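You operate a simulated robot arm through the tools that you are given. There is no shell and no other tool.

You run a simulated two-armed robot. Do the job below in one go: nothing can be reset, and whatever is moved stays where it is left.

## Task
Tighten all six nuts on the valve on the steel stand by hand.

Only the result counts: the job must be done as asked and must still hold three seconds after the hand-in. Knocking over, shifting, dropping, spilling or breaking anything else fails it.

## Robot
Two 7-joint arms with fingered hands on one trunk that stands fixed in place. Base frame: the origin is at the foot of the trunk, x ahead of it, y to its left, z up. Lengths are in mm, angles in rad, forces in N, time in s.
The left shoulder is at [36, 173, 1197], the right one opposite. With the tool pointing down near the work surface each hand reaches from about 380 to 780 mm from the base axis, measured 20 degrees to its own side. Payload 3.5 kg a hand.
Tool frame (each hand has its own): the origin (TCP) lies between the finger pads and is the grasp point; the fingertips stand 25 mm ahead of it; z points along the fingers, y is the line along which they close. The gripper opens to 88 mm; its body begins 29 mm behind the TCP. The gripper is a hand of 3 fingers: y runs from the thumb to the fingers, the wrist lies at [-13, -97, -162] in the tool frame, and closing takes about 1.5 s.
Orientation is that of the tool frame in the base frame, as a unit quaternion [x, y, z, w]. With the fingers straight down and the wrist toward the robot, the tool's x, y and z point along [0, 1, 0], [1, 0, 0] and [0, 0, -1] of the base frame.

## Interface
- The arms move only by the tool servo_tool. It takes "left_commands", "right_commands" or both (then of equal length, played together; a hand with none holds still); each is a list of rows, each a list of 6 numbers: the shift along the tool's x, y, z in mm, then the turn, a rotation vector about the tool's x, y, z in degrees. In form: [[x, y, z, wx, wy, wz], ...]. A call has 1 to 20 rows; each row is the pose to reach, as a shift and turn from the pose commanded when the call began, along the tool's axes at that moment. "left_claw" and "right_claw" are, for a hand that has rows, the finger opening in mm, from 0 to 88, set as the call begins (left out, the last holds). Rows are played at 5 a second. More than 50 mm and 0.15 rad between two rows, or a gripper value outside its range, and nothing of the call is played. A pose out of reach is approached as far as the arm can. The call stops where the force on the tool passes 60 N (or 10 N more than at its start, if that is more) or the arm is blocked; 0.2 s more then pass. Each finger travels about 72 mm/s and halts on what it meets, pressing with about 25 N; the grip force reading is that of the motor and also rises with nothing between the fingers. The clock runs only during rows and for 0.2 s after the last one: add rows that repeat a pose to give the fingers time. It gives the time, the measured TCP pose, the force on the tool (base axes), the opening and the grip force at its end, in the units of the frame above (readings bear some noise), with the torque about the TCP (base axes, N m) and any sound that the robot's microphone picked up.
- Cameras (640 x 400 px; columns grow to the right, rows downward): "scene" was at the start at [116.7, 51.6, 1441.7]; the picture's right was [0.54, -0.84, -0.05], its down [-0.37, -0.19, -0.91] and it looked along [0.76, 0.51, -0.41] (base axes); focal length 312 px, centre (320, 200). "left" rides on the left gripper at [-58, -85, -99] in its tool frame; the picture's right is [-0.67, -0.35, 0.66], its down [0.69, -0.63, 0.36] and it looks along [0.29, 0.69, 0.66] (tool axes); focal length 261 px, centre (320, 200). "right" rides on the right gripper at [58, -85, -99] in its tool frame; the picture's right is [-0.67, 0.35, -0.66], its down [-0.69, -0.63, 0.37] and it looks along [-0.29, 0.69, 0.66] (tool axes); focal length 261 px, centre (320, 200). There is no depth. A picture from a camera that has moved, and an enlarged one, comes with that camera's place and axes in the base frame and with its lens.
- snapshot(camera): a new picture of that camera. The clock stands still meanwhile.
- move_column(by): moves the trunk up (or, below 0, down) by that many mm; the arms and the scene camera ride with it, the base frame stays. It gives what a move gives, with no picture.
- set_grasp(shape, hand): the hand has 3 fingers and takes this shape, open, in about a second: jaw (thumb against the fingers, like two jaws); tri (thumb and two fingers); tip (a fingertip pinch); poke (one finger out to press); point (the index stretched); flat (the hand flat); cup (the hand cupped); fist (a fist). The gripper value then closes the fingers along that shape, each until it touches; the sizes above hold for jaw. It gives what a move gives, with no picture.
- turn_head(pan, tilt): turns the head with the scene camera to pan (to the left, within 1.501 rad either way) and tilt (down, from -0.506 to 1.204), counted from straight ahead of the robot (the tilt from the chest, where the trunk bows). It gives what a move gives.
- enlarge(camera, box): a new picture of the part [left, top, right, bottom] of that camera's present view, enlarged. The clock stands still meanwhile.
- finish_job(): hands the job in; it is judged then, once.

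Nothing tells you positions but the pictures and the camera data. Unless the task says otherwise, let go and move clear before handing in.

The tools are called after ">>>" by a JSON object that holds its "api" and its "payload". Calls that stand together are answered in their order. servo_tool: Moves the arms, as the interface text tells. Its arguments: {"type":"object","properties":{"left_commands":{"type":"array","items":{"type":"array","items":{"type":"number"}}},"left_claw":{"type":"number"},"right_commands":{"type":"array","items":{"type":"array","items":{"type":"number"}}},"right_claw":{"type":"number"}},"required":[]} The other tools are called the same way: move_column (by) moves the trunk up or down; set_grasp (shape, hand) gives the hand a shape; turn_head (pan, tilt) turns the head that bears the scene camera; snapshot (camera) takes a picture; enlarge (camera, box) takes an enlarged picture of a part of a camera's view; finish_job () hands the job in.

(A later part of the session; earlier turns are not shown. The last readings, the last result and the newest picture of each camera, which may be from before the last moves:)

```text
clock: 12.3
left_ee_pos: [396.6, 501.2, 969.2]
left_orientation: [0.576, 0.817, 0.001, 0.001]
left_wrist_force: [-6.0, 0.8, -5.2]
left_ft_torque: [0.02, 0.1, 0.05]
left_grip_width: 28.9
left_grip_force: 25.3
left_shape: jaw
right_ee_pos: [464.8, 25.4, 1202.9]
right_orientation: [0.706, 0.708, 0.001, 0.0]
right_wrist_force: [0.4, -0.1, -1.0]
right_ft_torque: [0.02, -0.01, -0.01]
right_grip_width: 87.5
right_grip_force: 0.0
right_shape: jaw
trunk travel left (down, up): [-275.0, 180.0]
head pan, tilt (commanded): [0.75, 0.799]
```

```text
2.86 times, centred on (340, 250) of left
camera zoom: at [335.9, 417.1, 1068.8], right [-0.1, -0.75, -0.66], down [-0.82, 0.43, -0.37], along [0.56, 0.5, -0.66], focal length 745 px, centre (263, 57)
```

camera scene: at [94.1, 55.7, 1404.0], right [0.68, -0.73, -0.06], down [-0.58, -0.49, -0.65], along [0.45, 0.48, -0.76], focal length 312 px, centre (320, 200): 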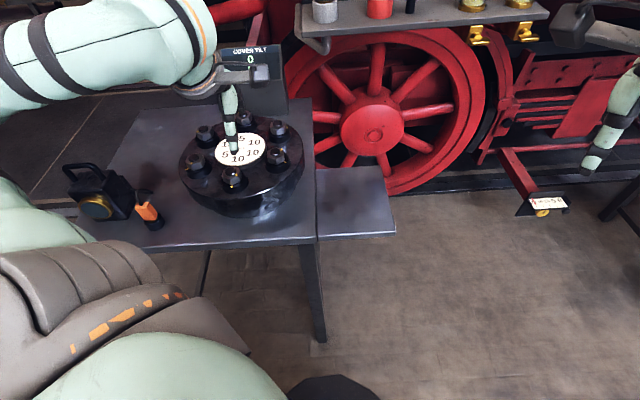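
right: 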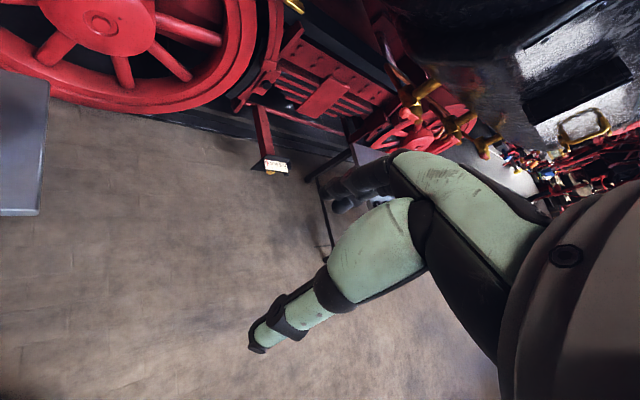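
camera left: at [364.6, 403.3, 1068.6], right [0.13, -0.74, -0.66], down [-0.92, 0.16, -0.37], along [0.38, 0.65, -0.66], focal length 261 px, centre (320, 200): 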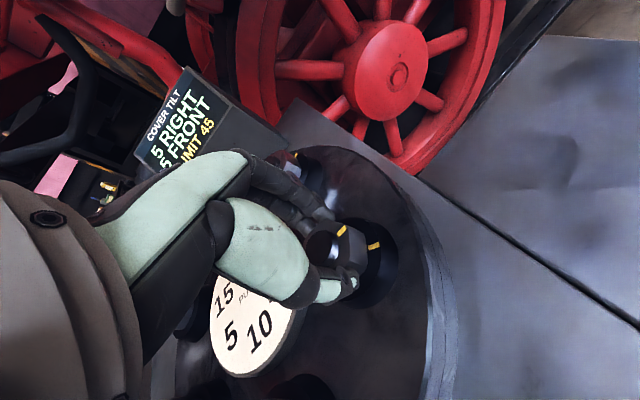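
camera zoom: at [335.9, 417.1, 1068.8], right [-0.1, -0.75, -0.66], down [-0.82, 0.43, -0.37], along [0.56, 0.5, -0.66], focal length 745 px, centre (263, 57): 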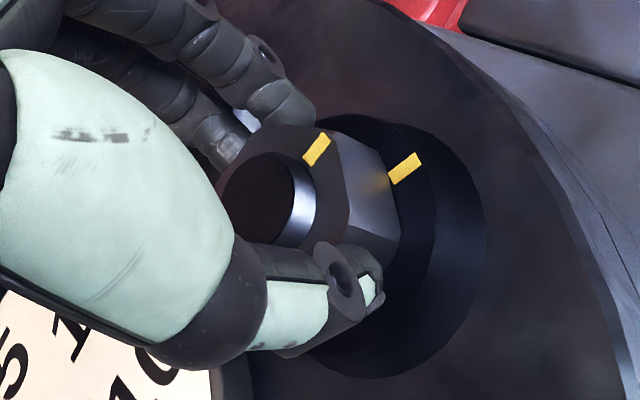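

The torque dropped on that last step, so the fingers may have slipped a little. I'll open, lift, and look at where the nut mark stands.

>>> {"api": "servo_tool", "payload": {"left_commands": [[0, 0, 0, 0, 0, 0], [0, 0, 0, 0, 0, 0], [0, 0, -20, 0, 0, 0], [0, 0, -50, 0, 0, 0], [0, 0, -60, 0, 0, 0]], "left_claw": 60}}

>>> {"api": "enlarge", "payload": {"camera": "left", "box": [340, 200, 450, 310]}}

>>> {"api": "enlarge", "payload": {"camera": "scene", "box": [180, 30, 340, 190]}}

>>> {"api": "enlarge", "payload": {"camera": "scene", "box": [258, 140, 308, 172]}}

```text
clock: 13.5
left_ee_pos: [397.1, 500.6, 1028.7]
left_orientation: [0.576, 0.818, 0.0, 0.0]
left_wrist_force: [-0.2, -0.1, -0.8]
left_ft_torque: [0.0, 0.0, -0.02]
left_grip_width: 59.8
left_grip_force: 0.1
left_shape: jaw
right_ee_pos: [465.3, 25.6, 1202.1]
right_orientation: [0.707, 0.708, -0.001, -0.001]
right_wrist_force: [-0.2, -0.4, 0.0]
right_ft_torque: [0.0, -0.02, 0.0]
right_grip_width: 87.6
right_grip_force: 0.1
right_shape: jaw
trunk travel left (down, up): [-275.0, 180.0]
head pan, tilt (commanded): [0.75, 0.799]
```

```text
3.64 times, centred on (395, 255) of left
camera zoom: at [337.2, 417.1, 1128.3], right [-0.1, -0.75, -0.66], down [-0.82, 0.43, -0.37], along [0.56, 0.5, -0.66], focal length 948 px, centre (47, 0)
```

zoom: 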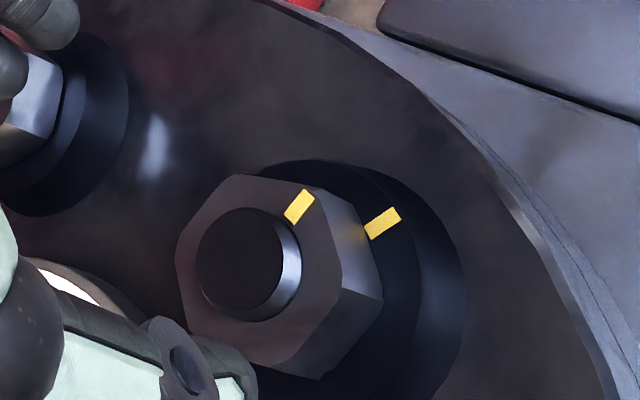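

```text
2.50 times, centred on (260, 110) of scene
camera zoom: at [94.0, 56.3, 1404.0], right [0.68, -0.73, -0.06], down [-0.58, -0.49, -0.65], along [0.45, 0.48, -0.76], focal length 781 px, centre (470, 425)
```

zoom: 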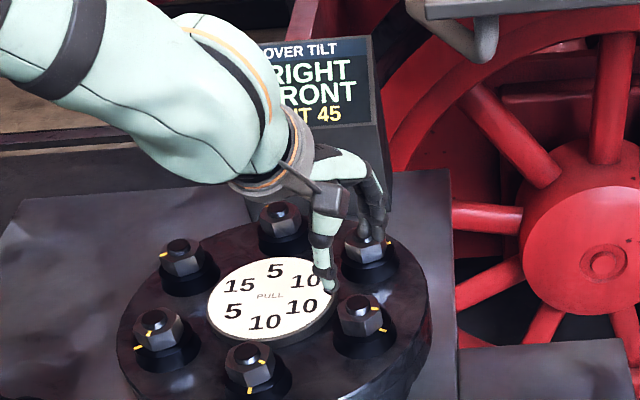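

```text
12.50 times, centred on (283, 156) of scene
camera zoom: at [94.0, 56.3, 1404.0], right [0.68, -0.73, -0.06], down [-0.58, -0.49, -0.65], along [0.45, 0.48, -0.76], focal length 3903 px, centre (782, 750)
```

zoom: 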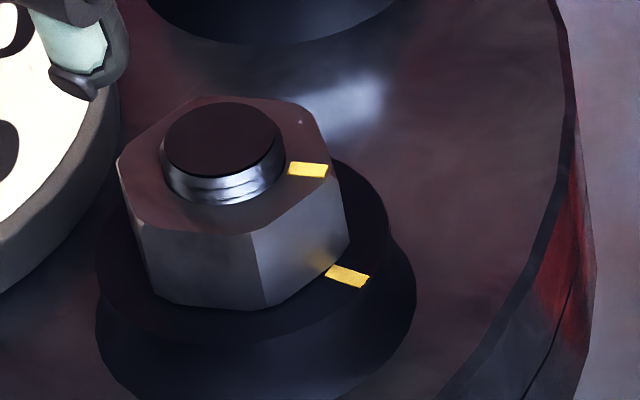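

Nut A has turned about 50° and still needs about 15° to line up with its seat mark; the fingers slipped once torque reached about 0.22 N·m. I'll re-centre and regrip on the flats (heading ≈ 31°), slightly deeper.

>>> {"api": "servo_tool", "payload": {"left_commands": [[1.2, -0.8, 20, 0, 0, -6], [1.2, -0.8, 45, 0, 0, -11.9], [1.2, -0.8, 62, 0, 0, -11.9], [1.2, -0.8, 62, 0, 0, -11.9]], "left_claw": 56}}

>>> {"api": "enlarge", "payload": {"camera": "left", "box": [270, 180, 410, 320]}}

>>> {"api": "enlarge", "payload": {"camera": "scene", "box": [230, 110, 310, 170]}}

```text
clock: 14.5
left_ee_pos: [394.4, 501.6, 969.4]
left_orientation: [0.488, 0.873, 0.001, 0.001]
left_wrist_force: [0.8, 0.1, -0.2]
left_ft_torque: [0.0, -0.03, 0.02]
left_grip_width: 56.1
left_grip_force: 0.0
left_shape: jaw
right_ee_pos: [465.7, 25.1, 1202.2]
right_orientation: [0.707, 0.708, -0.001, -0.001]
right_wrist_force: [0.4, 0.0, 0.2]
right_ft_torque: [0.01, -0.04, -0.01]
right_grip_width: 87.9
right_grip_force: 0.0
right_shape: jaw
trunk travel left (down, up): [-275.0, 180.0]
head pan, tilt (commanded): [0.75, 0.799]
```

```text
2.86 times, centred on (340, 250) of left
camera zoom: at [354.1, 406.1, 1067.6], right [0.06, -0.75, -0.66], down [-0.9, 0.25, -0.37], along [0.44, 0.61, -0.66], focal length 745 px, centre (263, 57)
```

zoom: 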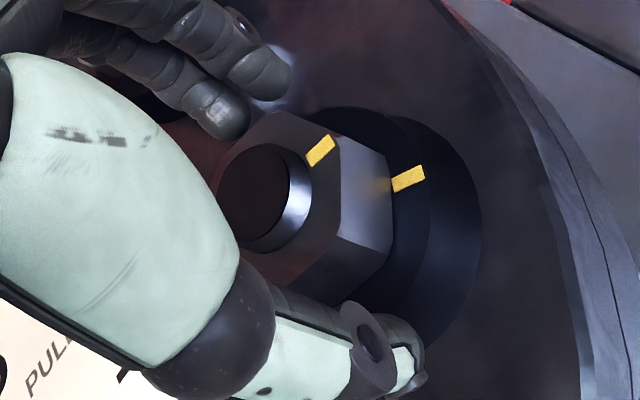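

```text
6.67 times, centred on (270, 140) of scene
camera zoom: at [94.0, 55.8, 1404.0], right [0.68, -0.73, -0.06], down [-0.58, -0.49, -0.65], along [0.45, 0.48, -0.76], focal length 2082 px, centre (653, 600)
```

zoom: 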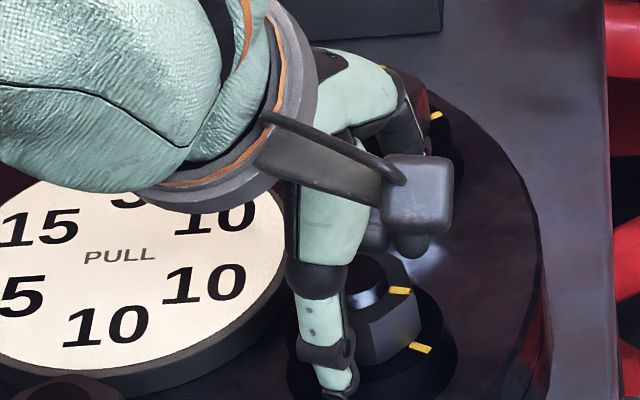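

>>> {"api": "servo_tool", "payload": {"left_commands": [[0, 0, 0, 0, 0, 0], [0, 0, 0, 0, 0, 0], [0, 0, 0, 0, 0, 0], [0, 0, 0, 0, 0, 0], [0, 0, 0, 0, 0, 4], [0, 0, 0, 0, 0, 8], [0, 0, 0, 0, 0, 8]], "left_claw": 0}}

>>> {"api": "enlarge", "payload": {"camera": "left", "box": [270, 180, 410, 320]}}

>>> {"api": "enlarge", "payload": {"camera": "scene", "box": [230, 110, 310, 170]}}

```text
clock: 16.1
left_ee_pos: [395.3, 501.8, 968.1]
left_orientation: [0.548, 0.837, 0.001, 0.0]
left_wrist_force: [-1.2, 1.4, -2.4]
left_ft_torque: [0.03, 0.02, 0.09]
left_grip_width: 30.4
left_grip_force: 24.7
left_shape: jaw
right_ee_pos: [464.8, 26.5, 1202.2]
right_orientation: [0.707, 0.707, -0.001, 0.0]
right_wrist_force: [0.3, -0.1, 1.2]
right_ft_torque: [0.03, 0.02, 0.01]
right_grip_width: 87.6
right_grip_force: 0.1
right_shape: jaw
trunk travel left (down, up): [-275.0, 180.0]
head pan, tilt (commanded): [0.75, 0.799]
```

```text
2.86 times, centred on (340, 250) of left
camera zoom: at [341.4, 413.7, 1067.5], right [-0.05, -0.75, -0.66], down [-0.85, 0.38, -0.37], along [0.52, 0.54, -0.66], focal length 745 px, centre (263, 57)
```

zoom: 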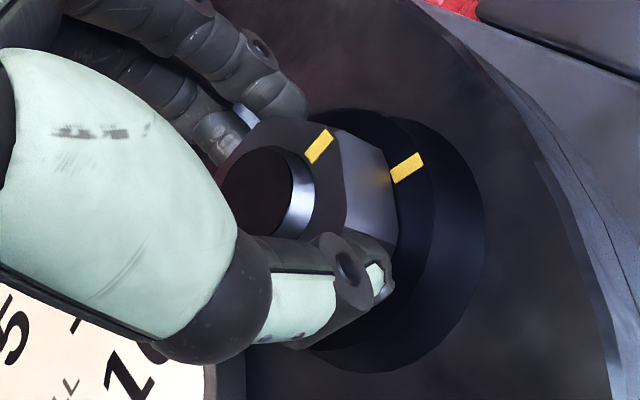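

```text
6.67 times, centred on (270, 140) of scene
camera zoom: at [93.7, 56.8, 1404.0], right [0.68, -0.73, -0.06], down [-0.58, -0.49, -0.65], along [0.45, 0.48, -0.76], focal length 2082 px, centre (653, 600)
```

zoom: 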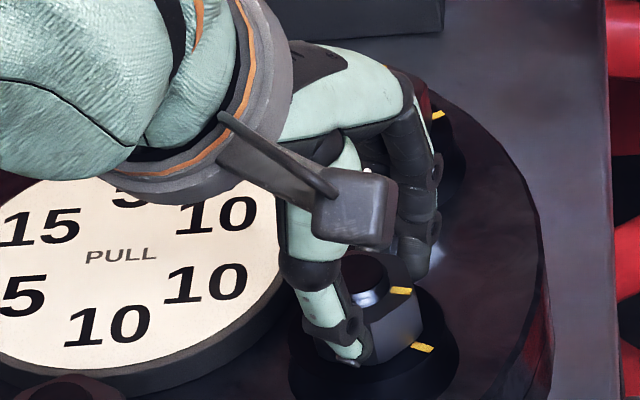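

>>> {"api": "servo_tool", "payload": {"left_commands": [[0, 0, 0, 0, 0, 4], [0, 0, 0, 0, 0, 8], [0, 0, 0, 0, 0, 8]]}}

>>> {"api": "enlarge", "payload": {"camera": "left", "box": [270, 180, 410, 320]}}

>>> {"api": "enlarge", "payload": {"camera": "scene", "box": [230, 110, 310, 170]}}

```text
clock: 16.9
left_ee_pos: [395.8, 500.9, 968.1]
left_orientation: [0.605, 0.796, 0.0, 0.001]
left_wrist_force: [-4.7, -0.8, -2.0]
left_ft_torque: [-0.01, 0.08, 0.06]
left_grip_width: 29.2
left_grip_force: 25.0
left_shape: jaw
right_ee_pos: [464.8, 25.5, 1203.2]
right_orientation: [0.707, 0.708, 0.0, 0.0]
right_wrist_force: [-0.6, 0.3, 0.0]
right_ft_torque: [-0.04, 0.01, 0.0]
right_grip_width: 87.5
right_grip_force: 0.1
right_shape: jaw
trunk travel left (down, up): [-275.0, 180.0]
head pan, tilt (commanded): [0.75, 0.799]
```

```text
2.86 times, centred on (340, 250) of left
camera zoom: at [329.7, 421.7, 1067.4], right [-0.15, -0.74, -0.66], down [-0.79, 0.49, -0.37], along [0.59, 0.46, -0.66], focal length 745 px, centre (263, 57)
```

zoom: 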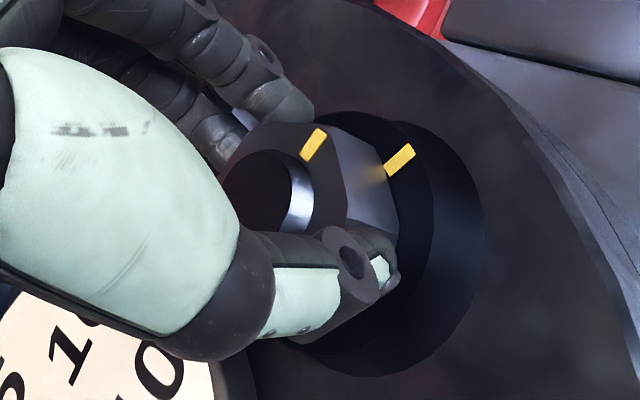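

```text
6.67 times, centred on (270, 140) of scene
camera zoom: at [93.2, 56.1, 1404.0], right [0.68, -0.73, -0.06], down [-0.58, -0.49, -0.65], along [0.45, 0.48, -0.76], focal length 2082 px, centre (653, 600)
```

zoom: 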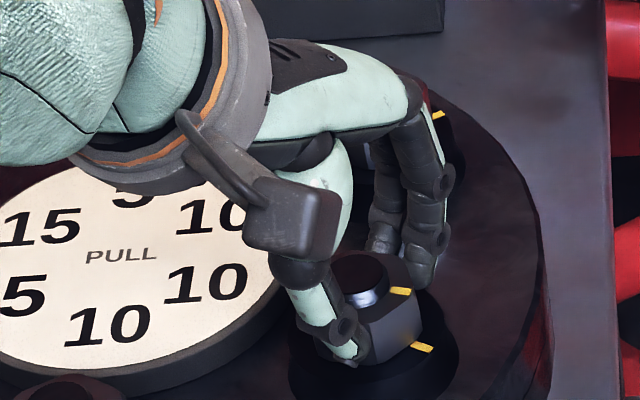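

The nut hasn't moved in this regrip; the fingertips are sliding along the flats toward the corners. I'll continue rotating a bit so the fingers bear near the corners where leverage is larger.

>>> {"api": "servo_tool", "payload": {"left_commands": [[0, 0, 0, 0, 0, 3], [0, 0, 0, 0, 0, 6], [0, 0, 0, 0, 0, 6]]}}

>>> {"api": "enlarge", "payload": {"camera": "left", "box": [270, 180, 410, 320]}}

>>> {"api": "enlarge", "payload": {"camera": "scene", "box": [230, 110, 310, 170]}}

```text
clock: 17.7
left_ee_pos: [394.3, 501.6, 968.9]
left_orientation: [0.644, 0.765, 0.0, 0.001]
left_wrist_force: [-4.7, 0.0, -1.2]
left_ft_torque: [0.0, 0.04, 0.1]
left_grip_width: 28.5
left_grip_force: 24.7
left_shape: jaw
right_ee_pos: [465.6, 24.8, 1203.3]
right_orientation: [0.706, 0.708, -0.001, 0.0]
right_wrist_force: [0.5, 0.9, 0.0]
right_ft_torque: [-0.01, 0.01, 0.02]
right_grip_width: 87.5
right_grip_force: 0.1
right_shape: jaw
trunk travel left (down, up): [-275.0, 180.0]
head pan, tilt (commanded): [0.75, 0.799]
```

```text
2.86 times, centred on (340, 250) of left
camera zoom: at [321.2, 429.5, 1067.2], right [-0.23, -0.72, -0.66], down [-0.73, 0.57, -0.37], along [0.64, 0.4, -0.66], focal length 745 px, centre (263, 57)
```

zoom: 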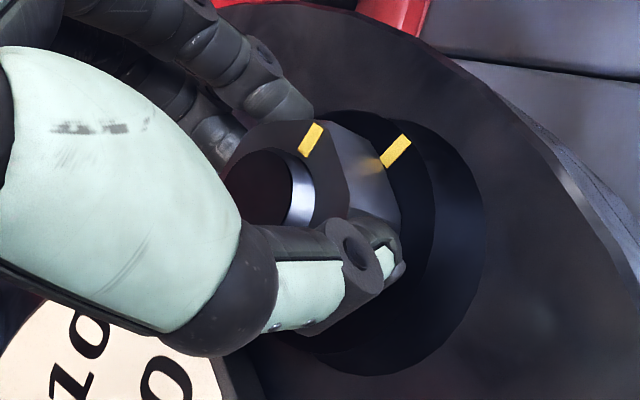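

```text
6.67 times, centred on (270, 140) of scene
camera zoom: at [93.4, 56.3, 1404.0], right [0.68, -0.73, -0.06], down [-0.58, -0.49, -0.65], along [0.45, 0.48, -0.76], focal length 2082 px, centre (653, 600)
```

zoom: 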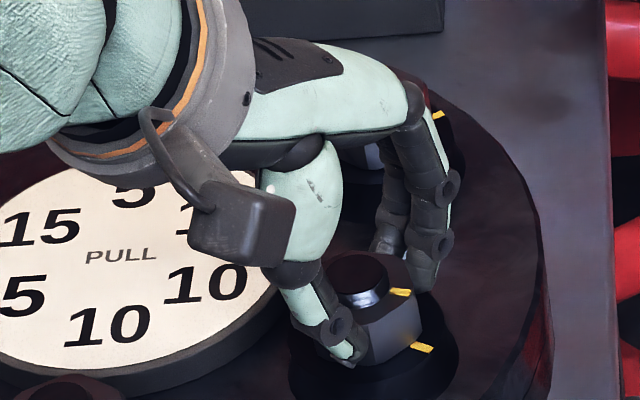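

The nut isn't moving with this grip. I'll release, lift, and check the display and the "tri" grasp (thumb plus two fingers), which should hold a hex nut like a three-jaw chuck.

>>> {"api": "servo_tool", "payload": {"left_commands": [[0, 0, 0, 0, 0, 0], [0, 0, 0, 0, 0, 0], [0, 0, -20, 0, 0, -8], [0, 0, -50, 0, 0, -16], [0, 0, -80, 0, 0, -24], [0, 0, -100, 0, 0, -32]], "left_claw": 70}}

>>> {"api": "set_grasp", "payload": {"hand": "left", "shape": "tri"}}

>>> {"api": "snapshot", "payload": {"camera": "left"}}

>>> {"api": "snapshot", "payload": {"camera": "scene"}}

```text
clock: 19.1
left_ee_pos: [396.3, 502.2, 1067.6]
left_orientation: [0.408, 0.913, 0.001, 0.0]
left_wrist_force: [0.3, 0.7, -1.0]
left_ft_torque: [-0.02, 0.03, -0.01]
left_grip_width: 69.8
left_grip_force: 0.1
left_shape: jaw
right_ee_pos: [464.7, 25.5, 1202.5]
right_orientation: [0.706, 0.708, 0.0, -0.001]
right_wrist_force: [-0.5, 0.2, 0.2]
right_ft_torque: [0.01, -0.01, -0.01]
right_grip_width: 87.5
right_grip_force: 0.1
right_shape: jaw
trunk travel left (down, up): [-275.0, 180.0]
head pan, tilt (commanded): [0.75, 0.799]
```

```text
clock: 20.0
left_ee_pos: [395.5, 501.8, 1068.2]
left_orientation: [0.41, 0.912, 0.0, 0.001]
left_wrist_force: [0.1, -0.1, 0.2]
left_ft_torque: [0.01, 0.0, 0.0]
left_grip_width: 88.0
left_grip_force: 0.0
left_shape: tri
right_ee_pos: [465.9, 26.3, 1202.1]
right_orientation: [0.706, 0.708, -0.001, -0.001]
right_wrist_force: [0.2, 0.1, -0.1]
right_ft_torque: [-0.04, -0.02, -0.02]
right_grip_width: 87.8
right_grip_force: 0.1
right_shape: jaw
trunk travel left (down, up): [-275.0, 180.0]
head pan, tilt (commanded): [0.75, 0.799]
```

```text
taken
camera left: at [371.7, 401.6, 1166.9], right [0.18, -0.73, -0.66], down [-0.93, 0.1, -0.37], along [0.33, 0.67, -0.66], focal length 261 px, centre (320, 200)
```

left: 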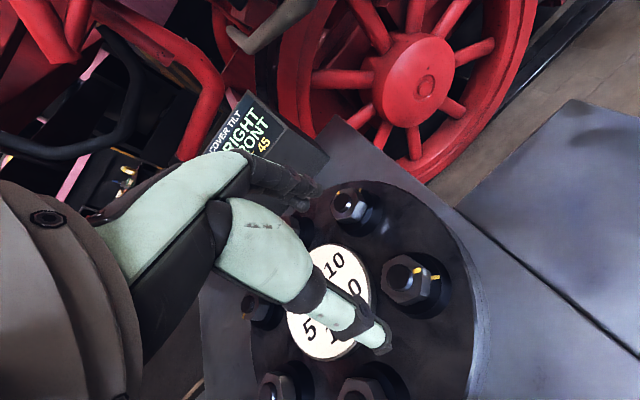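

```text
taken
camera scene: at [94.0, 56.3, 1404.0], right [0.68, -0.73, -0.06], down [-0.58, -0.49, -0.65], along [0.45, 0.48, -0.76], focal length 312 px, centre (320, 200)
```

scene: 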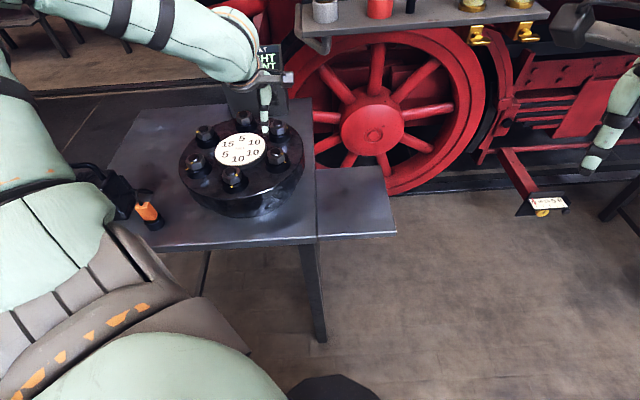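

>>> {"api": "enlarge", "payload": {"camera": "left", "box": [220, 140, 400, 360]}}

>>> {"api": "enlarge", "payload": {"camera": "scene", "box": [210, 60, 310, 140]}}

```text
1.82 times, centred on (310, 250) of left
camera zoom: at [371.7, 401.6, 1166.9], right [0.18, -0.73, -0.66], down [-0.93, 0.1, -0.37], along [0.33, 0.67, -0.66], focal length 474 px, centre (338, 109)
```

zoom: 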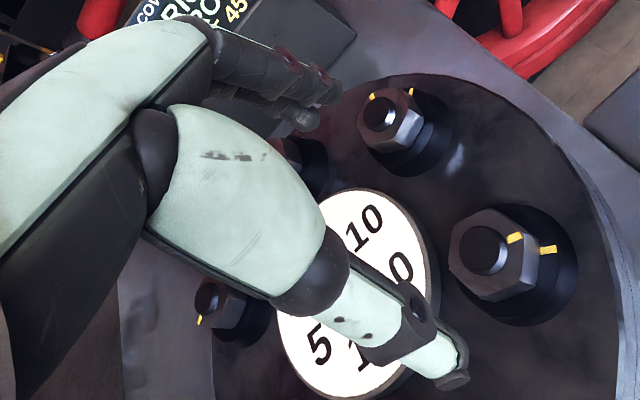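

```text
5.00 times, centred on (260, 100) of scene
camera zoom: at [94.0, 56.3, 1404.0], right [0.68, -0.73, -0.06], down [-0.58, -0.49, -0.65], along [0.45, 0.48, -0.76], focal length 1561 px, centre (620, 700)
```

zoom: 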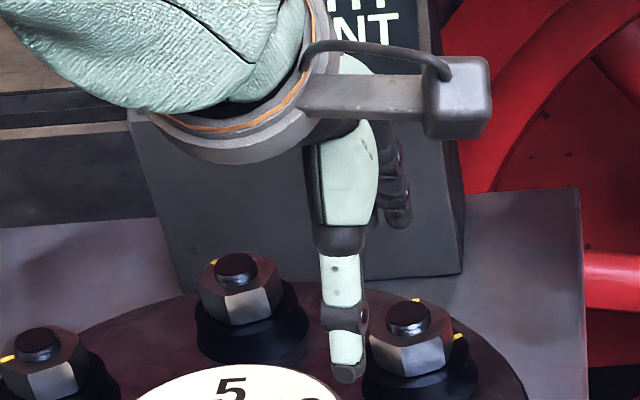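

>>> {"api": "servo_tool", "payload": {"left_commands": [[0, 0, -20, 0, 0, 0], [0, 0, -20, 0, 0, 0], [0, 0, -20, 0, 0, 0], [0, 0, -20, 0, 0, 0], [0, 0, -20, 0, 0, 0]], "left_claw": 31}}

>>> {"api": "enlarge", "payload": {"camera": "left", "box": [220, 140, 400, 360]}}

>>> {"api": "enlarge", "payload": {"camera": "scene", "box": [210, 60, 310, 140]}}

>>> {"api": "enlarge", "payload": {"camera": "scene", "box": [258, 140, 308, 172]}}

```text
clock: 21.2
left_ee_pos: [394.3, 502.6, 1088.2]
left_orientation: [0.41, 0.912, 0.0, 0.001]
left_wrist_force: [0.1, -0.1, -0.2]
left_ft_torque: [0.02, -0.02, -0.02]
left_grip_width: 31.6
left_grip_force: 0.1
left_shape: tri
right_ee_pos: [464.9, 25.5, 1203.2]
right_orientation: [0.706, 0.708, -0.001, 0.0]
right_wrist_force: [-0.6, -0.3, 0.2]
right_ft_torque: [0.0, 0.03, 0.01]
right_grip_width: 87.7
right_grip_force: 0.1
right_shape: jaw
trunk travel left (down, up): [-275.0, 180.0]
head pan, tilt (commanded): [0.75, 0.799]
```

```text
1.82 times, centred on (310, 250) of left
camera zoom: at [370.9, 401.8, 1187.6], right [0.18, -0.73, -0.66], down [-0.93, 0.09, -0.37], along [0.33, 0.67, -0.66], focal length 474 px, centre (338, 109)
```

zoom: 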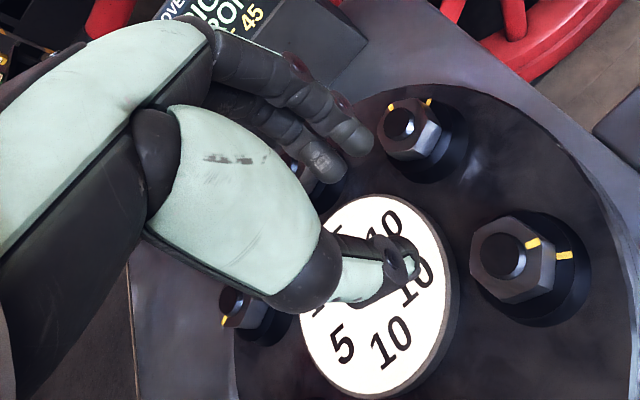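

```text
5.00 times, centred on (260, 100) of scene
camera zoom: at [94.1, 56.3, 1404.0], right [0.68, -0.73, -0.06], down [-0.58, -0.49, -0.65], along [0.45, 0.48, -0.76], focal length 1561 px, centre (620, 700)
```

zoom: 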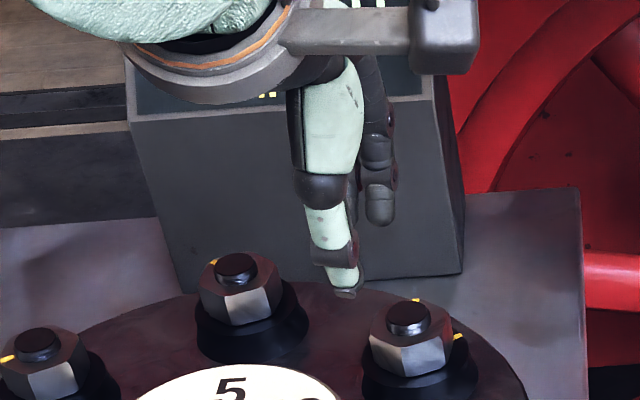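

```text
12.50 times, centred on (283, 156) of scene
camera zoom: at [94.1, 56.3, 1404.0], right [0.68, -0.73, -0.06], down [-0.58, -0.49, -0.65], along [0.45, 0.48, -0.76], focal length 3903 px, centre (782, 750)
```

zoom: 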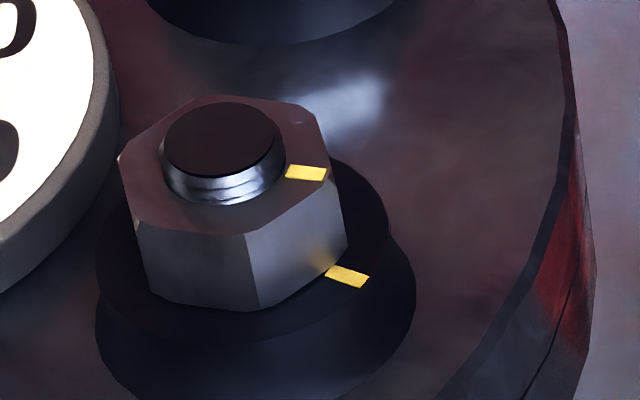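

The nut advanced about 4° more in that attempt, but the grip slips since the two side-by-side fingers straddle a corner. I'll examine the "tip" shape, where a one-finger pinch could give more leverage near the corners.

>>> {"api": "set_grasp", "payload": {"hand": "left", "shape": "tip"}}

>>> {"api": "enlarge", "payload": {"camera": "left", "box": [220, 140, 400, 360]}}

>>> {"api": "servo_tool", "payload": {"left_commands": [[0, 0, 0, 0, 0, 0], [0, 0, 0, 0, 0, 0], [0, 0, 0, 0, 0, 0], [0, 0, 0, 0, 0, 0], [0, 0, 0, 0, 0, 0]], "left_claw": 31}}

>>> {"api": "enlarge", "payload": {"camera": "left", "box": [220, 140, 400, 360]}}

>>> {"api": "enlarge", "payload": {"camera": "scene", "box": [210, 60, 310, 140]}}

```text
clock: 22.1
left_ee_pos: [395.1, 503.2, 1088.6]
left_orientation: [0.41, 0.912, 0.001, 0.001]
left_wrist_force: [-0.3, -0.5, -0.1]
left_ft_torque: [-0.03, 0.03, -0.01]
left_grip_width: 87.4
left_grip_force: 0.0
left_shape: tip
right_ee_pos: [464.5, 25.6, 1202.5]
right_orientation: [0.706, 0.708, -0.001, 0.0]
right_wrist_force: [0.3, 0.8, -0.5]
right_ft_torque: [0.0, 0.01, -0.01]
right_grip_width: 87.4
right_grip_force: 0.1
right_shape: jaw
trunk travel left (down, up): [-275.0, 180.0]
head pan, tilt (commanded): [0.75, 0.799]
```

```text
1.82 times, centred on (310, 250) of left
camera zoom: at [370.9, 401.7, 1187.6], right [0.18, -0.73, -0.66], down [-0.93, 0.09, -0.37], along [0.33, 0.67, -0.66], focal length 474 px, centre (338, 109)
```

zoom: 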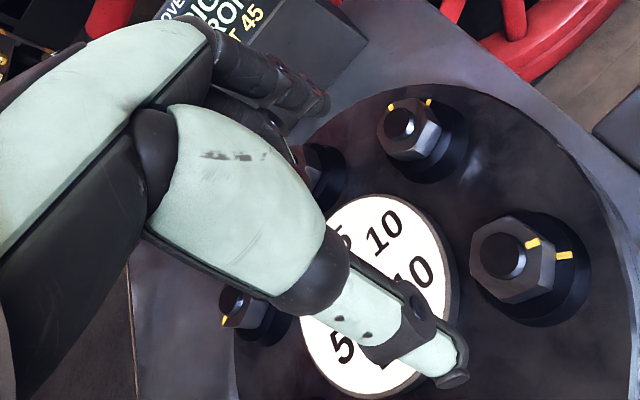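

```text
clock: 23.3
left_ee_pos: [395.3, 502.5, 1087.6]
left_orientation: [0.41, 0.912, 0.001, 0.0]
left_wrist_force: [-0.7, 0.0, -0.8]
left_ft_torque: [0.0, 0.03, -0.01]
left_grip_width: 31.7
left_grip_force: 0.1
left_shape: tip
right_ee_pos: [465.5, 26.2, 1203.2]
right_orientation: [0.707, 0.708, -0.001, 0.0]
right_wrist_force: [-0.2, 0.4, 1.5]
right_ft_torque: [-0.01, -0.03, 0.0]
right_grip_width: 87.7
right_grip_force: 0.0
right_shape: jaw
trunk travel left (down, up): [-275.0, 180.0]
head pan, tilt (commanded): [0.75, 0.799]
```

```text
1.82 times, centred on (310, 250) of left
camera zoom: at [370.9, 401.7, 1187.6], right [0.18, -0.73, -0.66], down [-0.93, 0.09, -0.37], along [0.33, 0.67, -0.66], focal length 474 px, centre (338, 109)
```

zoom: 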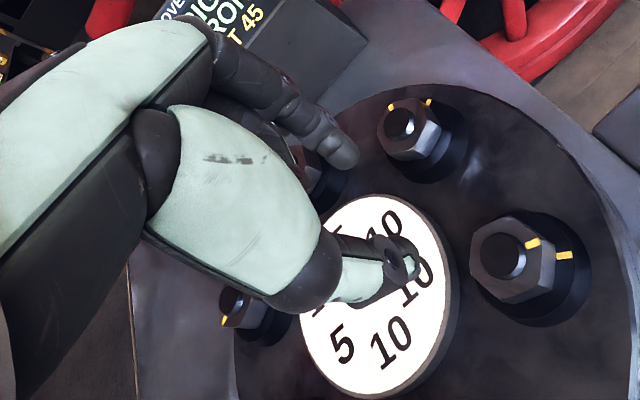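

```text
5.00 times, centred on (260, 100) of scene
camera zoom: at [94.0, 56.2, 1404.0], right [0.68, -0.73, -0.06], down [-0.58, -0.49, -0.65], along [0.45, 0.48, -0.76], focal length 1561 px, centre (620, 700)
```

zoom: 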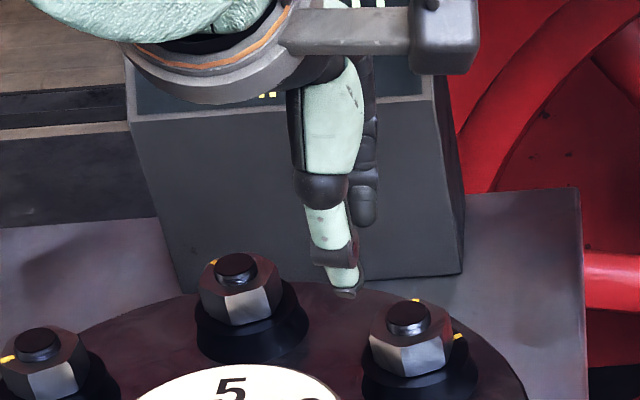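

In "tip" shape the thumb opposes one centred finger, which suits prying at opposite corners of the hex. I'll turn to heading ~85° and descend on nut A with it.

>>> {"api": "servo_tool", "payload": {"left_commands": [[0, 0, 0, 0, 0, -7.3], [0, 0, 0, 0, 0, -14.6], [0, 0, 0, 0, 0, -22], [0, 0, 20, 0, 0, -29.3], [0, 0, 40, 0, 0, -36.6], [0, 0, 70, 0, 0, -44], [0, 0, 100, 0, 0, -44], [0, 0, 120, 0, 0, -44], [0, 0, 120, 0, 0, -44]], "left_claw": 60}}

>>> {"api": "enlarge", "payload": {"camera": "left", "box": [270, 180, 410, 320]}}

>>> {"api": "enlarge", "payload": {"camera": "scene", "box": [230, 110, 310, 170]}}

```text
clock: 25.3
left_ee_pos: [396.1, 500.9, 967.6]
left_orientation: [0.038, 0.999, 0.001, 0.001]
left_wrist_force: [0.0, -0.3, -1.2]
left_ft_torque: [0.0, -0.02, -0.03]
left_grip_width: 59.8
left_grip_force: 0.1
left_shape: tip
right_ee_pos: [466.1, 24.6, 1203.2]
right_orientation: [0.706, 0.708, 0.0, -0.001]
right_wrist_force: [1.4, 0.2, 0.1]
right_ft_torque: [-0.03, 0.04, 0.0]
right_grip_width: 87.3
right_grip_force: 0.1
right_shape: jaw
trunk travel left (down, up): [-275.0, 180.0]
head pan, tilt (commanded): [0.75, 0.799]
```

```text
2.86 times, centred on (340, 250) of left
camera zoom: at [447.1, 410.5, 1067.3], right [0.64, -0.4, -0.65], down [-0.73, -0.58, -0.37], along [-0.23, 0.71, -0.66], focal length 745 px, centre (263, 57)
```

zoom: 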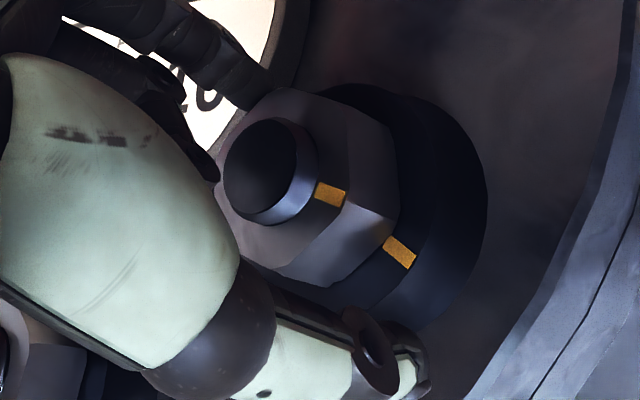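

```text
6.67 times, centred on (270, 140) of scene
camera zoom: at [93.9, 56.0, 1404.0], right [0.68, -0.73, -0.06], down [-0.58, -0.49, -0.65], along [0.45, 0.48, -0.76], focal length 2082 px, centre (653, 600)
```

zoom: 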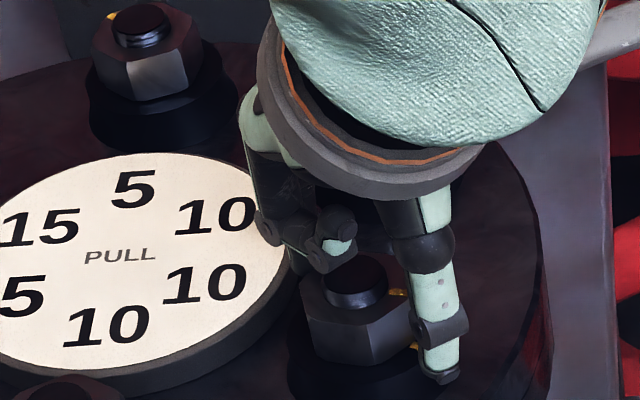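

>>> {"api": "servo_tool", "payload": {"left_commands": [[0, 0, 0, 0, 0, 0], [0, 0, 0, 0, 0, 0], [0, 0, 0, 0, 0, 0], [0, 0, 0, 0, 0, 0], [0, 0, 0, 0, 0, 0]], "left_claw": 0}}

>>> {"api": "enlarge", "payload": {"camera": "left", "box": [270, 180, 410, 320]}}

>>> {"api": "enlarge", "payload": {"camera": "scene", "box": [230, 110, 310, 170]}}

```text
clock: 26.5
left_ee_pos: [394.8, 501.1, 967.0]
left_orientation: [0.039, 0.999, 0.0, 0.0]
left_wrist_force: [-0.1, -1.5, -2.7]
left_ft_torque: [0.0, 0.01, 0.01]
left_grip_width: 29.9
left_grip_force: 24.9
left_shape: tip
right_ee_pos: [465.4, 25.0, 1203.4]
right_orientation: [0.706, 0.708, 0.0, -0.001]
right_wrist_force: [0.3, -0.2, 0.3]
right_ft_torque: [0.0, -0.01, -0.02]
right_grip_width: 87.5
right_grip_force: 0.1
right_shape: jaw
trunk travel left (down, up): [-275.0, 180.0]
head pan, tilt (commanded): [0.75, 0.799]
```

```text
2.86 times, centred on (340, 250) of left
camera zoom: at [447.2, 410.5, 1067.3], right [0.64, -0.4, -0.66], down [-0.73, -0.58, -0.37], along [-0.23, 0.71, -0.66], focal length 745 px, centre (263, 57)
```

zoom: 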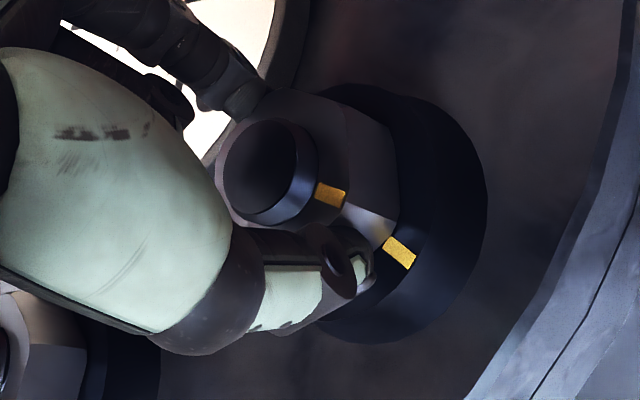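

```text
6.67 times, centred on (270, 140) of scene
camera zoom: at [94.1, 56.2, 1404.0], right [0.68, -0.73, -0.06], down [-0.58, -0.49, -0.65], along [0.45, 0.48, -0.76], focal length 2082 px, centre (653, 600)
```

zoom: 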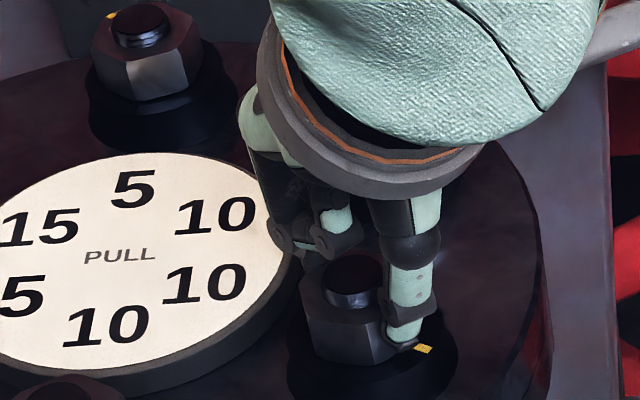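

Good two-point pinch on opposite flats. Now I turn clockwise in steps, watching torque and the mark.

>>> {"api": "servo_tool", "payload": {"left_commands": [[0, 0, 0, 0, 0, 4], [0, 0, 0, 0, 0, 8], [0, 0, 0, 0, 0, 12], [0, 0, 0, 0, 0, 16], [0, 0, 0, 0, 0, 16]]}}

>>> {"api": "enlarge", "payload": {"camera": "left", "box": [270, 180, 410, 320]}}

>>> {"api": "enlarge", "payload": {"camera": "scene", "box": [200, 30, 320, 105]}}

```text
clock: 27.7
left_ee_pos: [392.8, 501.6, 967.6]
left_orientation: [0.177, 0.984, 0.0, 0.001]
left_wrist_force: [-12.2, 0.3, -2.1]
left_ft_torque: [-0.03, 0.24, 0.32]
left_grip_width: 28.8
left_grip_force: 24.5
left_shape: tip
right_ee_pos: [462.8, 25.4, 1203.3]
right_orientation: [0.706, 0.708, -0.001, 0.0]
right_wrist_force: [-0.9, -0.6, 0.2]
right_ft_torque: [-0.01, 0.02, -0.02]
right_grip_width: 87.6
right_grip_force: 0.1
right_shape: jaw
trunk travel left (down, up): [-275.0, 180.0]
head pan, tilt (commanded): [0.75, 0.799]
```

```text
2.86 times, centred on (340, 250) of left
camera zoom: at [418.8, 401.2, 1067.4], right [0.51, -0.56, -0.66], down [-0.86, -0.35, -0.37], along [-0.02, 0.75, -0.66], focal length 745 px, centre (263, 57)
```

zoom: 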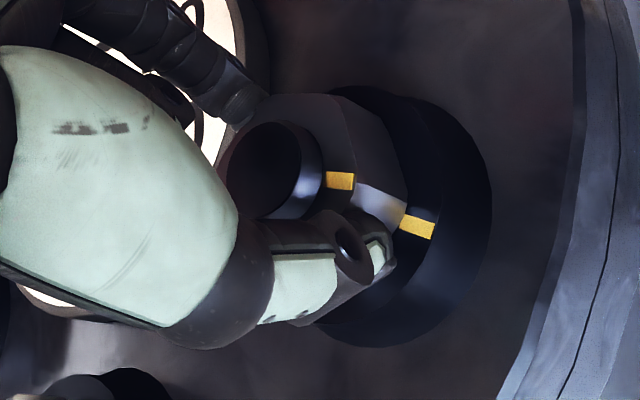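

```text
5.33 times, centred on (260, 68) of scene
camera zoom: at [91.5, 56.4, 1404.1], right [0.68, -0.73, -0.06], down [-0.58, -0.49, -0.65], along [0.45, 0.48, -0.76], focal length 1665 px, centre (640, 907)
```

zoom: 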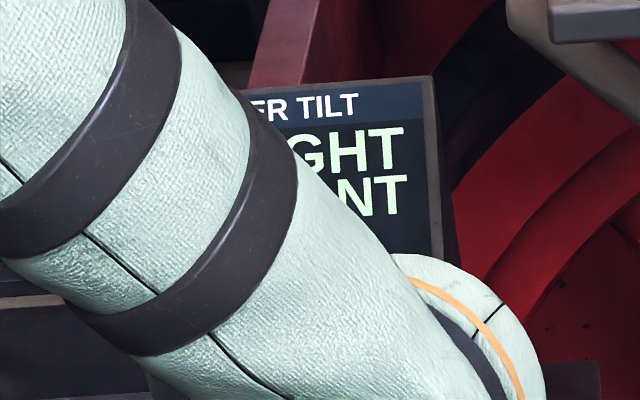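

>>> {"api": "snapshot", "payload": {"camera": "left"}}

>>> {"api": "enlarge", "payload": {"camera": "scene", "box": [230, 110, 310, 170]}}

```text
taken
camera left: at [418.8, 401.2, 1067.4], right [0.51, -0.56, -0.66], down [-0.86, -0.35, -0.37], along [-0.02, 0.75, -0.66], focal length 261 px, centre (320, 200)
```

left: 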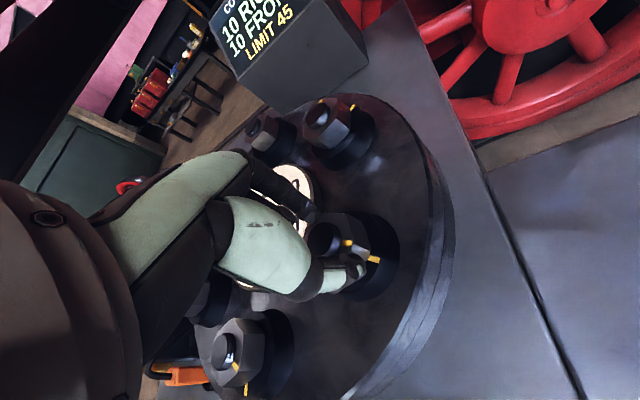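

```text
6.67 times, centred on (270, 140) of scene
camera zoom: at [91.5, 56.4, 1404.1], right [0.68, -0.73, -0.06], down [-0.58, -0.49, -0.65], along [0.45, 0.48, -0.76], focal length 2082 px, centre (653, 600)
```

zoom: 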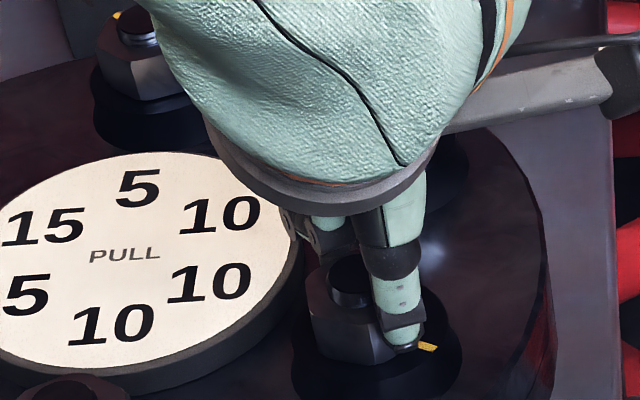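

Torque is now 0.32 N·m and the display reads 10 RIGHT / 10 FRONT, so the pinch works; about 12° remains on this nut. I'll keep turning.

>>> {"api": "servo_tool", "payload": {"left_commands": [[0, 0, 0, 0, 0, 4], [0, 0, 0, 0, 0, 8], [0, 0, 0, 0, 0, 8]]}}

>>> {"api": "enlarge", "payload": {"camera": "left", "box": [270, 180, 410, 320]}}

>>> {"api": "snapshot", "payload": {"camera": "left"}}

```text
clock: 28.5
left_ee_pos: [394.0, 502.6, 967.9]
left_orientation: [0.245, 0.97, 0.0, 0.001]
left_wrist_force: [-17.6, 2.8, -3.0]
left_ft_torque: [0.03, 0.34, 0.43]
left_grip_width: 28.6
left_grip_force: 24.8
left_shape: tip
right_ee_pos: [463.5, 26.9, 1203.7]
right_orientation: [0.707, 0.708, 0.0, 0.001]
right_wrist_force: [0.9, 0.5, 0.4]
right_ft_torque: [0.02, 0.02, 0.0]
right_grip_width: 87.6
right_grip_force: 0.1
right_shape: jaw
trunk travel left (down, up): [-275.0, 180.0]
head pan, tilt (commanded): [0.75, 0.799]
```

```text
2.86 times, centred on (340, 250) of left
camera zoom: at [404.3, 399.2, 1067.4], right [0.43, -0.62, -0.65], down [-0.9, -0.23, -0.37], along [0.08, 0.75, -0.66], focal length 745 px, centre (263, 57)
```

zoom: 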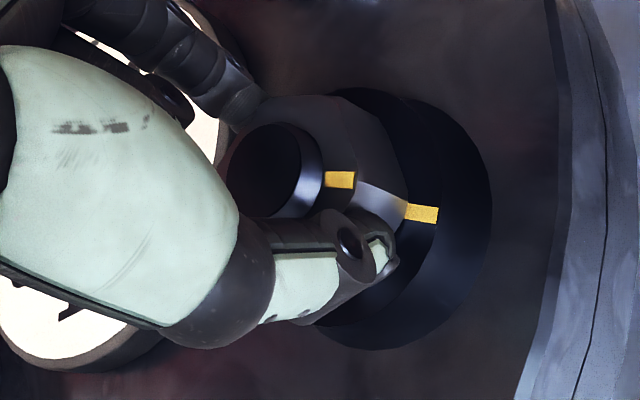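

```text
taken
camera left: at [404.3, 399.2, 1067.4], right [0.43, -0.62, -0.65], down [-0.9, -0.23, -0.37], along [0.08, 0.75, -0.66], focal length 261 px, centre (320, 200)
```

left: 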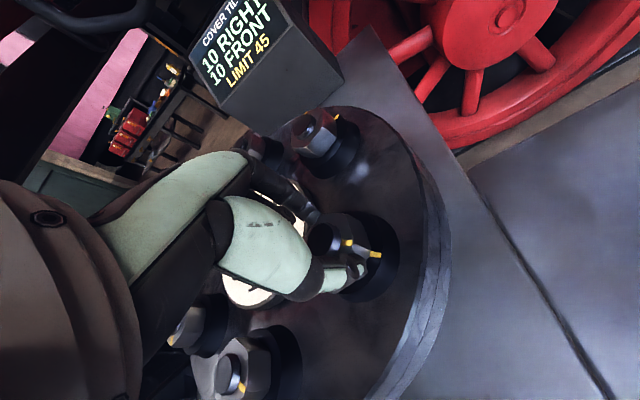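

Nut follows the hand now (torque 0.43 N·m); roughly 4° remains to alignment.

>>> {"api": "servo_tool", "payload": {"left_commands": [[0, 0, 0, 0, 0, 2], [0, 0, 0, 0, 0, 4], [0, 0, 0, 0, 0, 4]]}}

>>> {"api": "enlarge", "payload": {"camera": "left", "box": [270, 180, 410, 320]}}

>>> {"api": "enlarge", "payload": {"camera": "left", "box": [160, 0, 300, 100]}}

```text
clock: 29.3
left_ee_pos: [391.5, 503.0, 967.4]
left_orientation: [0.279, 0.96, 0.001, 0.002]
left_wrist_force: [-18.3, 2.3, -4.3]
left_ft_torque: [0.02, 0.38, 0.39]
left_grip_width: 28.2
left_grip_force: 25.3
left_shape: tip
right_ee_pos: [462.3, 26.8, 1204.9]
right_orientation: [0.707, 0.708, 0.001, 0.001]
right_wrist_force: [-0.2, -0.8, -0.1]
right_ft_torque: [0.0, -0.02, 0.0]
right_grip_width: 87.3
right_grip_force: 0.1
right_shape: jaw
trunk travel left (down, up): [-275.0, 180.0]
head pan, tilt (commanded): [0.75, 0.799]
```

```text
2.86 times, centred on (340, 250) of left
camera zoom: at [397.0, 399.1, 1067.6], right [0.38, -0.65, -0.65], down [-0.91, -0.16, -0.37], along [0.13, 0.74, -0.66], focal length 745 px, centre (263, 57)
```

zoom: 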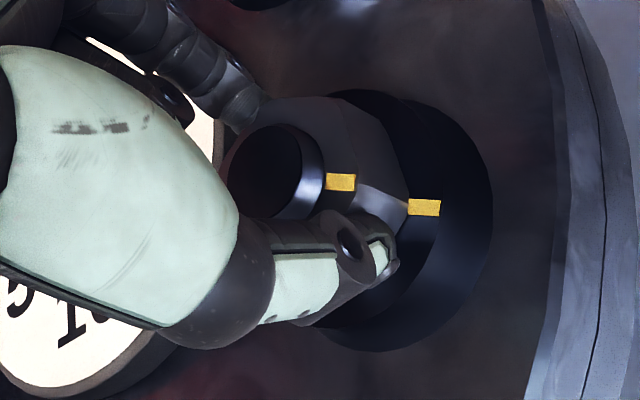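

```text
4.00 times, centred on (230, 50) of left
camera zoom: at [397.0, 399.1, 1067.6], right [0.38, -0.65, -0.65], down [-0.91, -0.16, -0.37], along [0.13, 0.74, -0.66], focal length 1043 px, centre (680, 800)
```

zoom: 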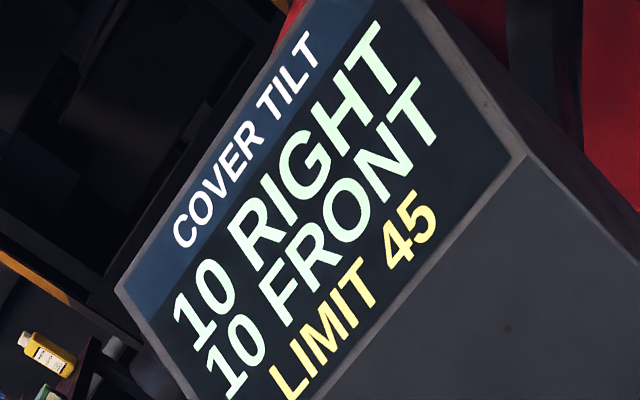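

Marks line up by my measurement and the display holds at 10 RIGHT / 10 FRONT. I'll release, lift clear and inspect.

>>> {"api": "servo_tool", "payload": {"left_commands": [[0, 0, 0, 0, 0, 0], [0, 0, 0, 0, 0, 0], [0, 0, -20, 0, 0, 0], [0, 0, -50, 0, 0, 0], [0, 0, -90, 0, 0, 0], [0, 0, -110, 0, 0, 0]], "left_claw": 60}}

>>> {"api": "enlarge", "payload": {"camera": "scene", "box": [258, 140, 308, 172]}}

>>> {"api": "snapshot", "payload": {"camera": "left"}}

>>> {"api": "enlarge", "payload": {"camera": "scene", "box": [170, 100, 330, 220]}}

```text
clock: 30.7
left_ee_pos: [395.2, 500.5, 1078.4]
left_orientation: [0.279, 0.96, 0.001, 0.0]
left_wrist_force: [-0.8, -0.8, -0.8]
left_ft_torque: [0.0, -0.01, 0.01]
left_grip_width: 59.5
left_grip_force: 0.0
left_shape: tip
right_ee_pos: [465.8, 24.9, 1203.5]
right_orientation: [0.706, 0.708, 0.0, -0.001]
right_wrist_force: [0.7, 0.6, 0.9]
right_ft_torque: [-0.02, 0.0, 0.0]
right_grip_width: 87.5
right_grip_force: 0.0
right_shape: jaw
trunk travel left (down, up): [-275.0, 180.0]
head pan, tilt (commanded): [0.75, 0.799]
```

```text
12.50 times, centred on (283, 156) of scene
camera zoom: at [93.5, 55.8, 1404.0], right [0.68, -0.73, -0.06], down [-0.58, -0.49, -0.65], along [0.45, 0.48, -0.76], focal length 3903 px, centre (782, 750)
```

zoom: 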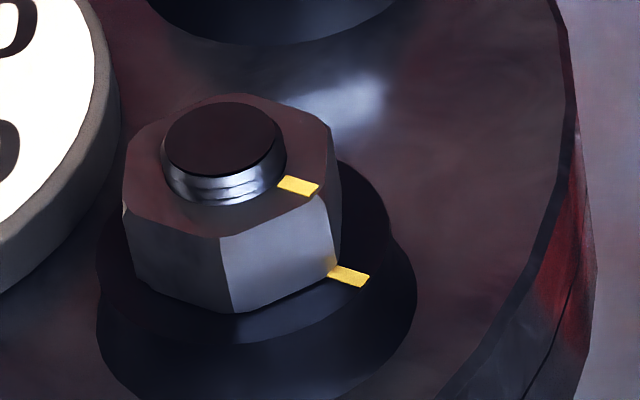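

```text
taken
camera left: at [399.8, 396.8, 1177.9], right [0.38, -0.65, -0.66], down [-0.92, -0.16, -0.37], along [0.13, 0.74, -0.66], focal length 261 px, centre (320, 200)
```

left: 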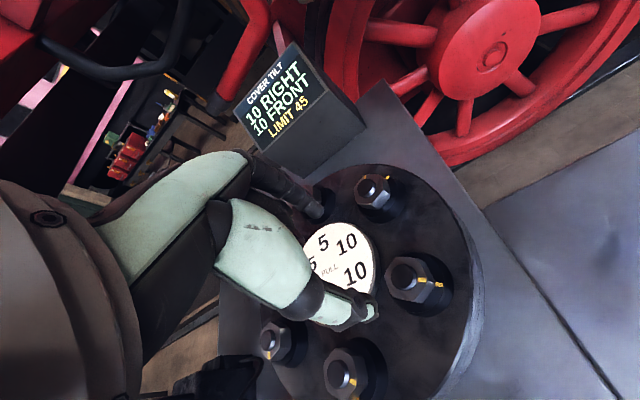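

```text
3.33 times, centred on (250, 160) of scene
camera zoom: at [93.5, 55.8, 1404.0], right [0.68, -0.73, -0.06], down [-0.58, -0.49, -0.65], along [0.45, 0.48, -0.76], focal length 1041 px, centre (553, 333)
```

zoom: 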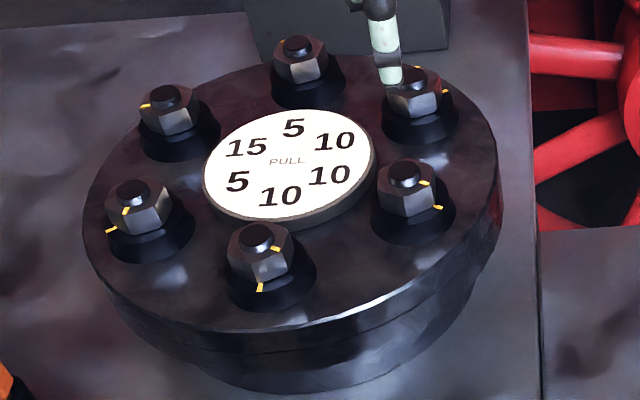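

>>> {"api": "enlarge", "payload": {"camera": "left", "box": [375, 245, 465, 305]}}

```text
6.67 times, centred on (420, 275) of left
camera zoom: at [399.8, 396.8, 1177.9], right [0.38, -0.65, -0.66], down [-0.92, -0.16, -0.37], along [0.13, 0.74, -0.66], focal length 1738 px, centre (-347, -300)
```

zoom: 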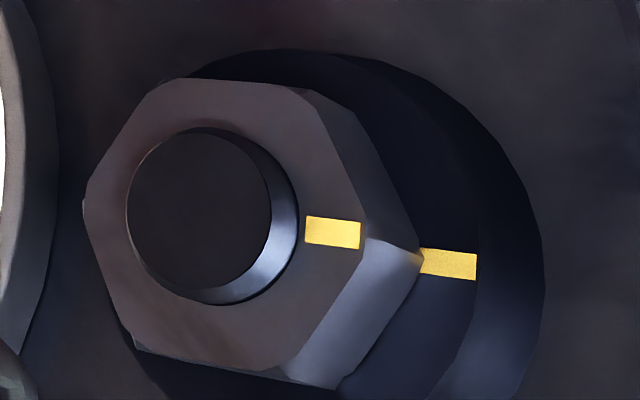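

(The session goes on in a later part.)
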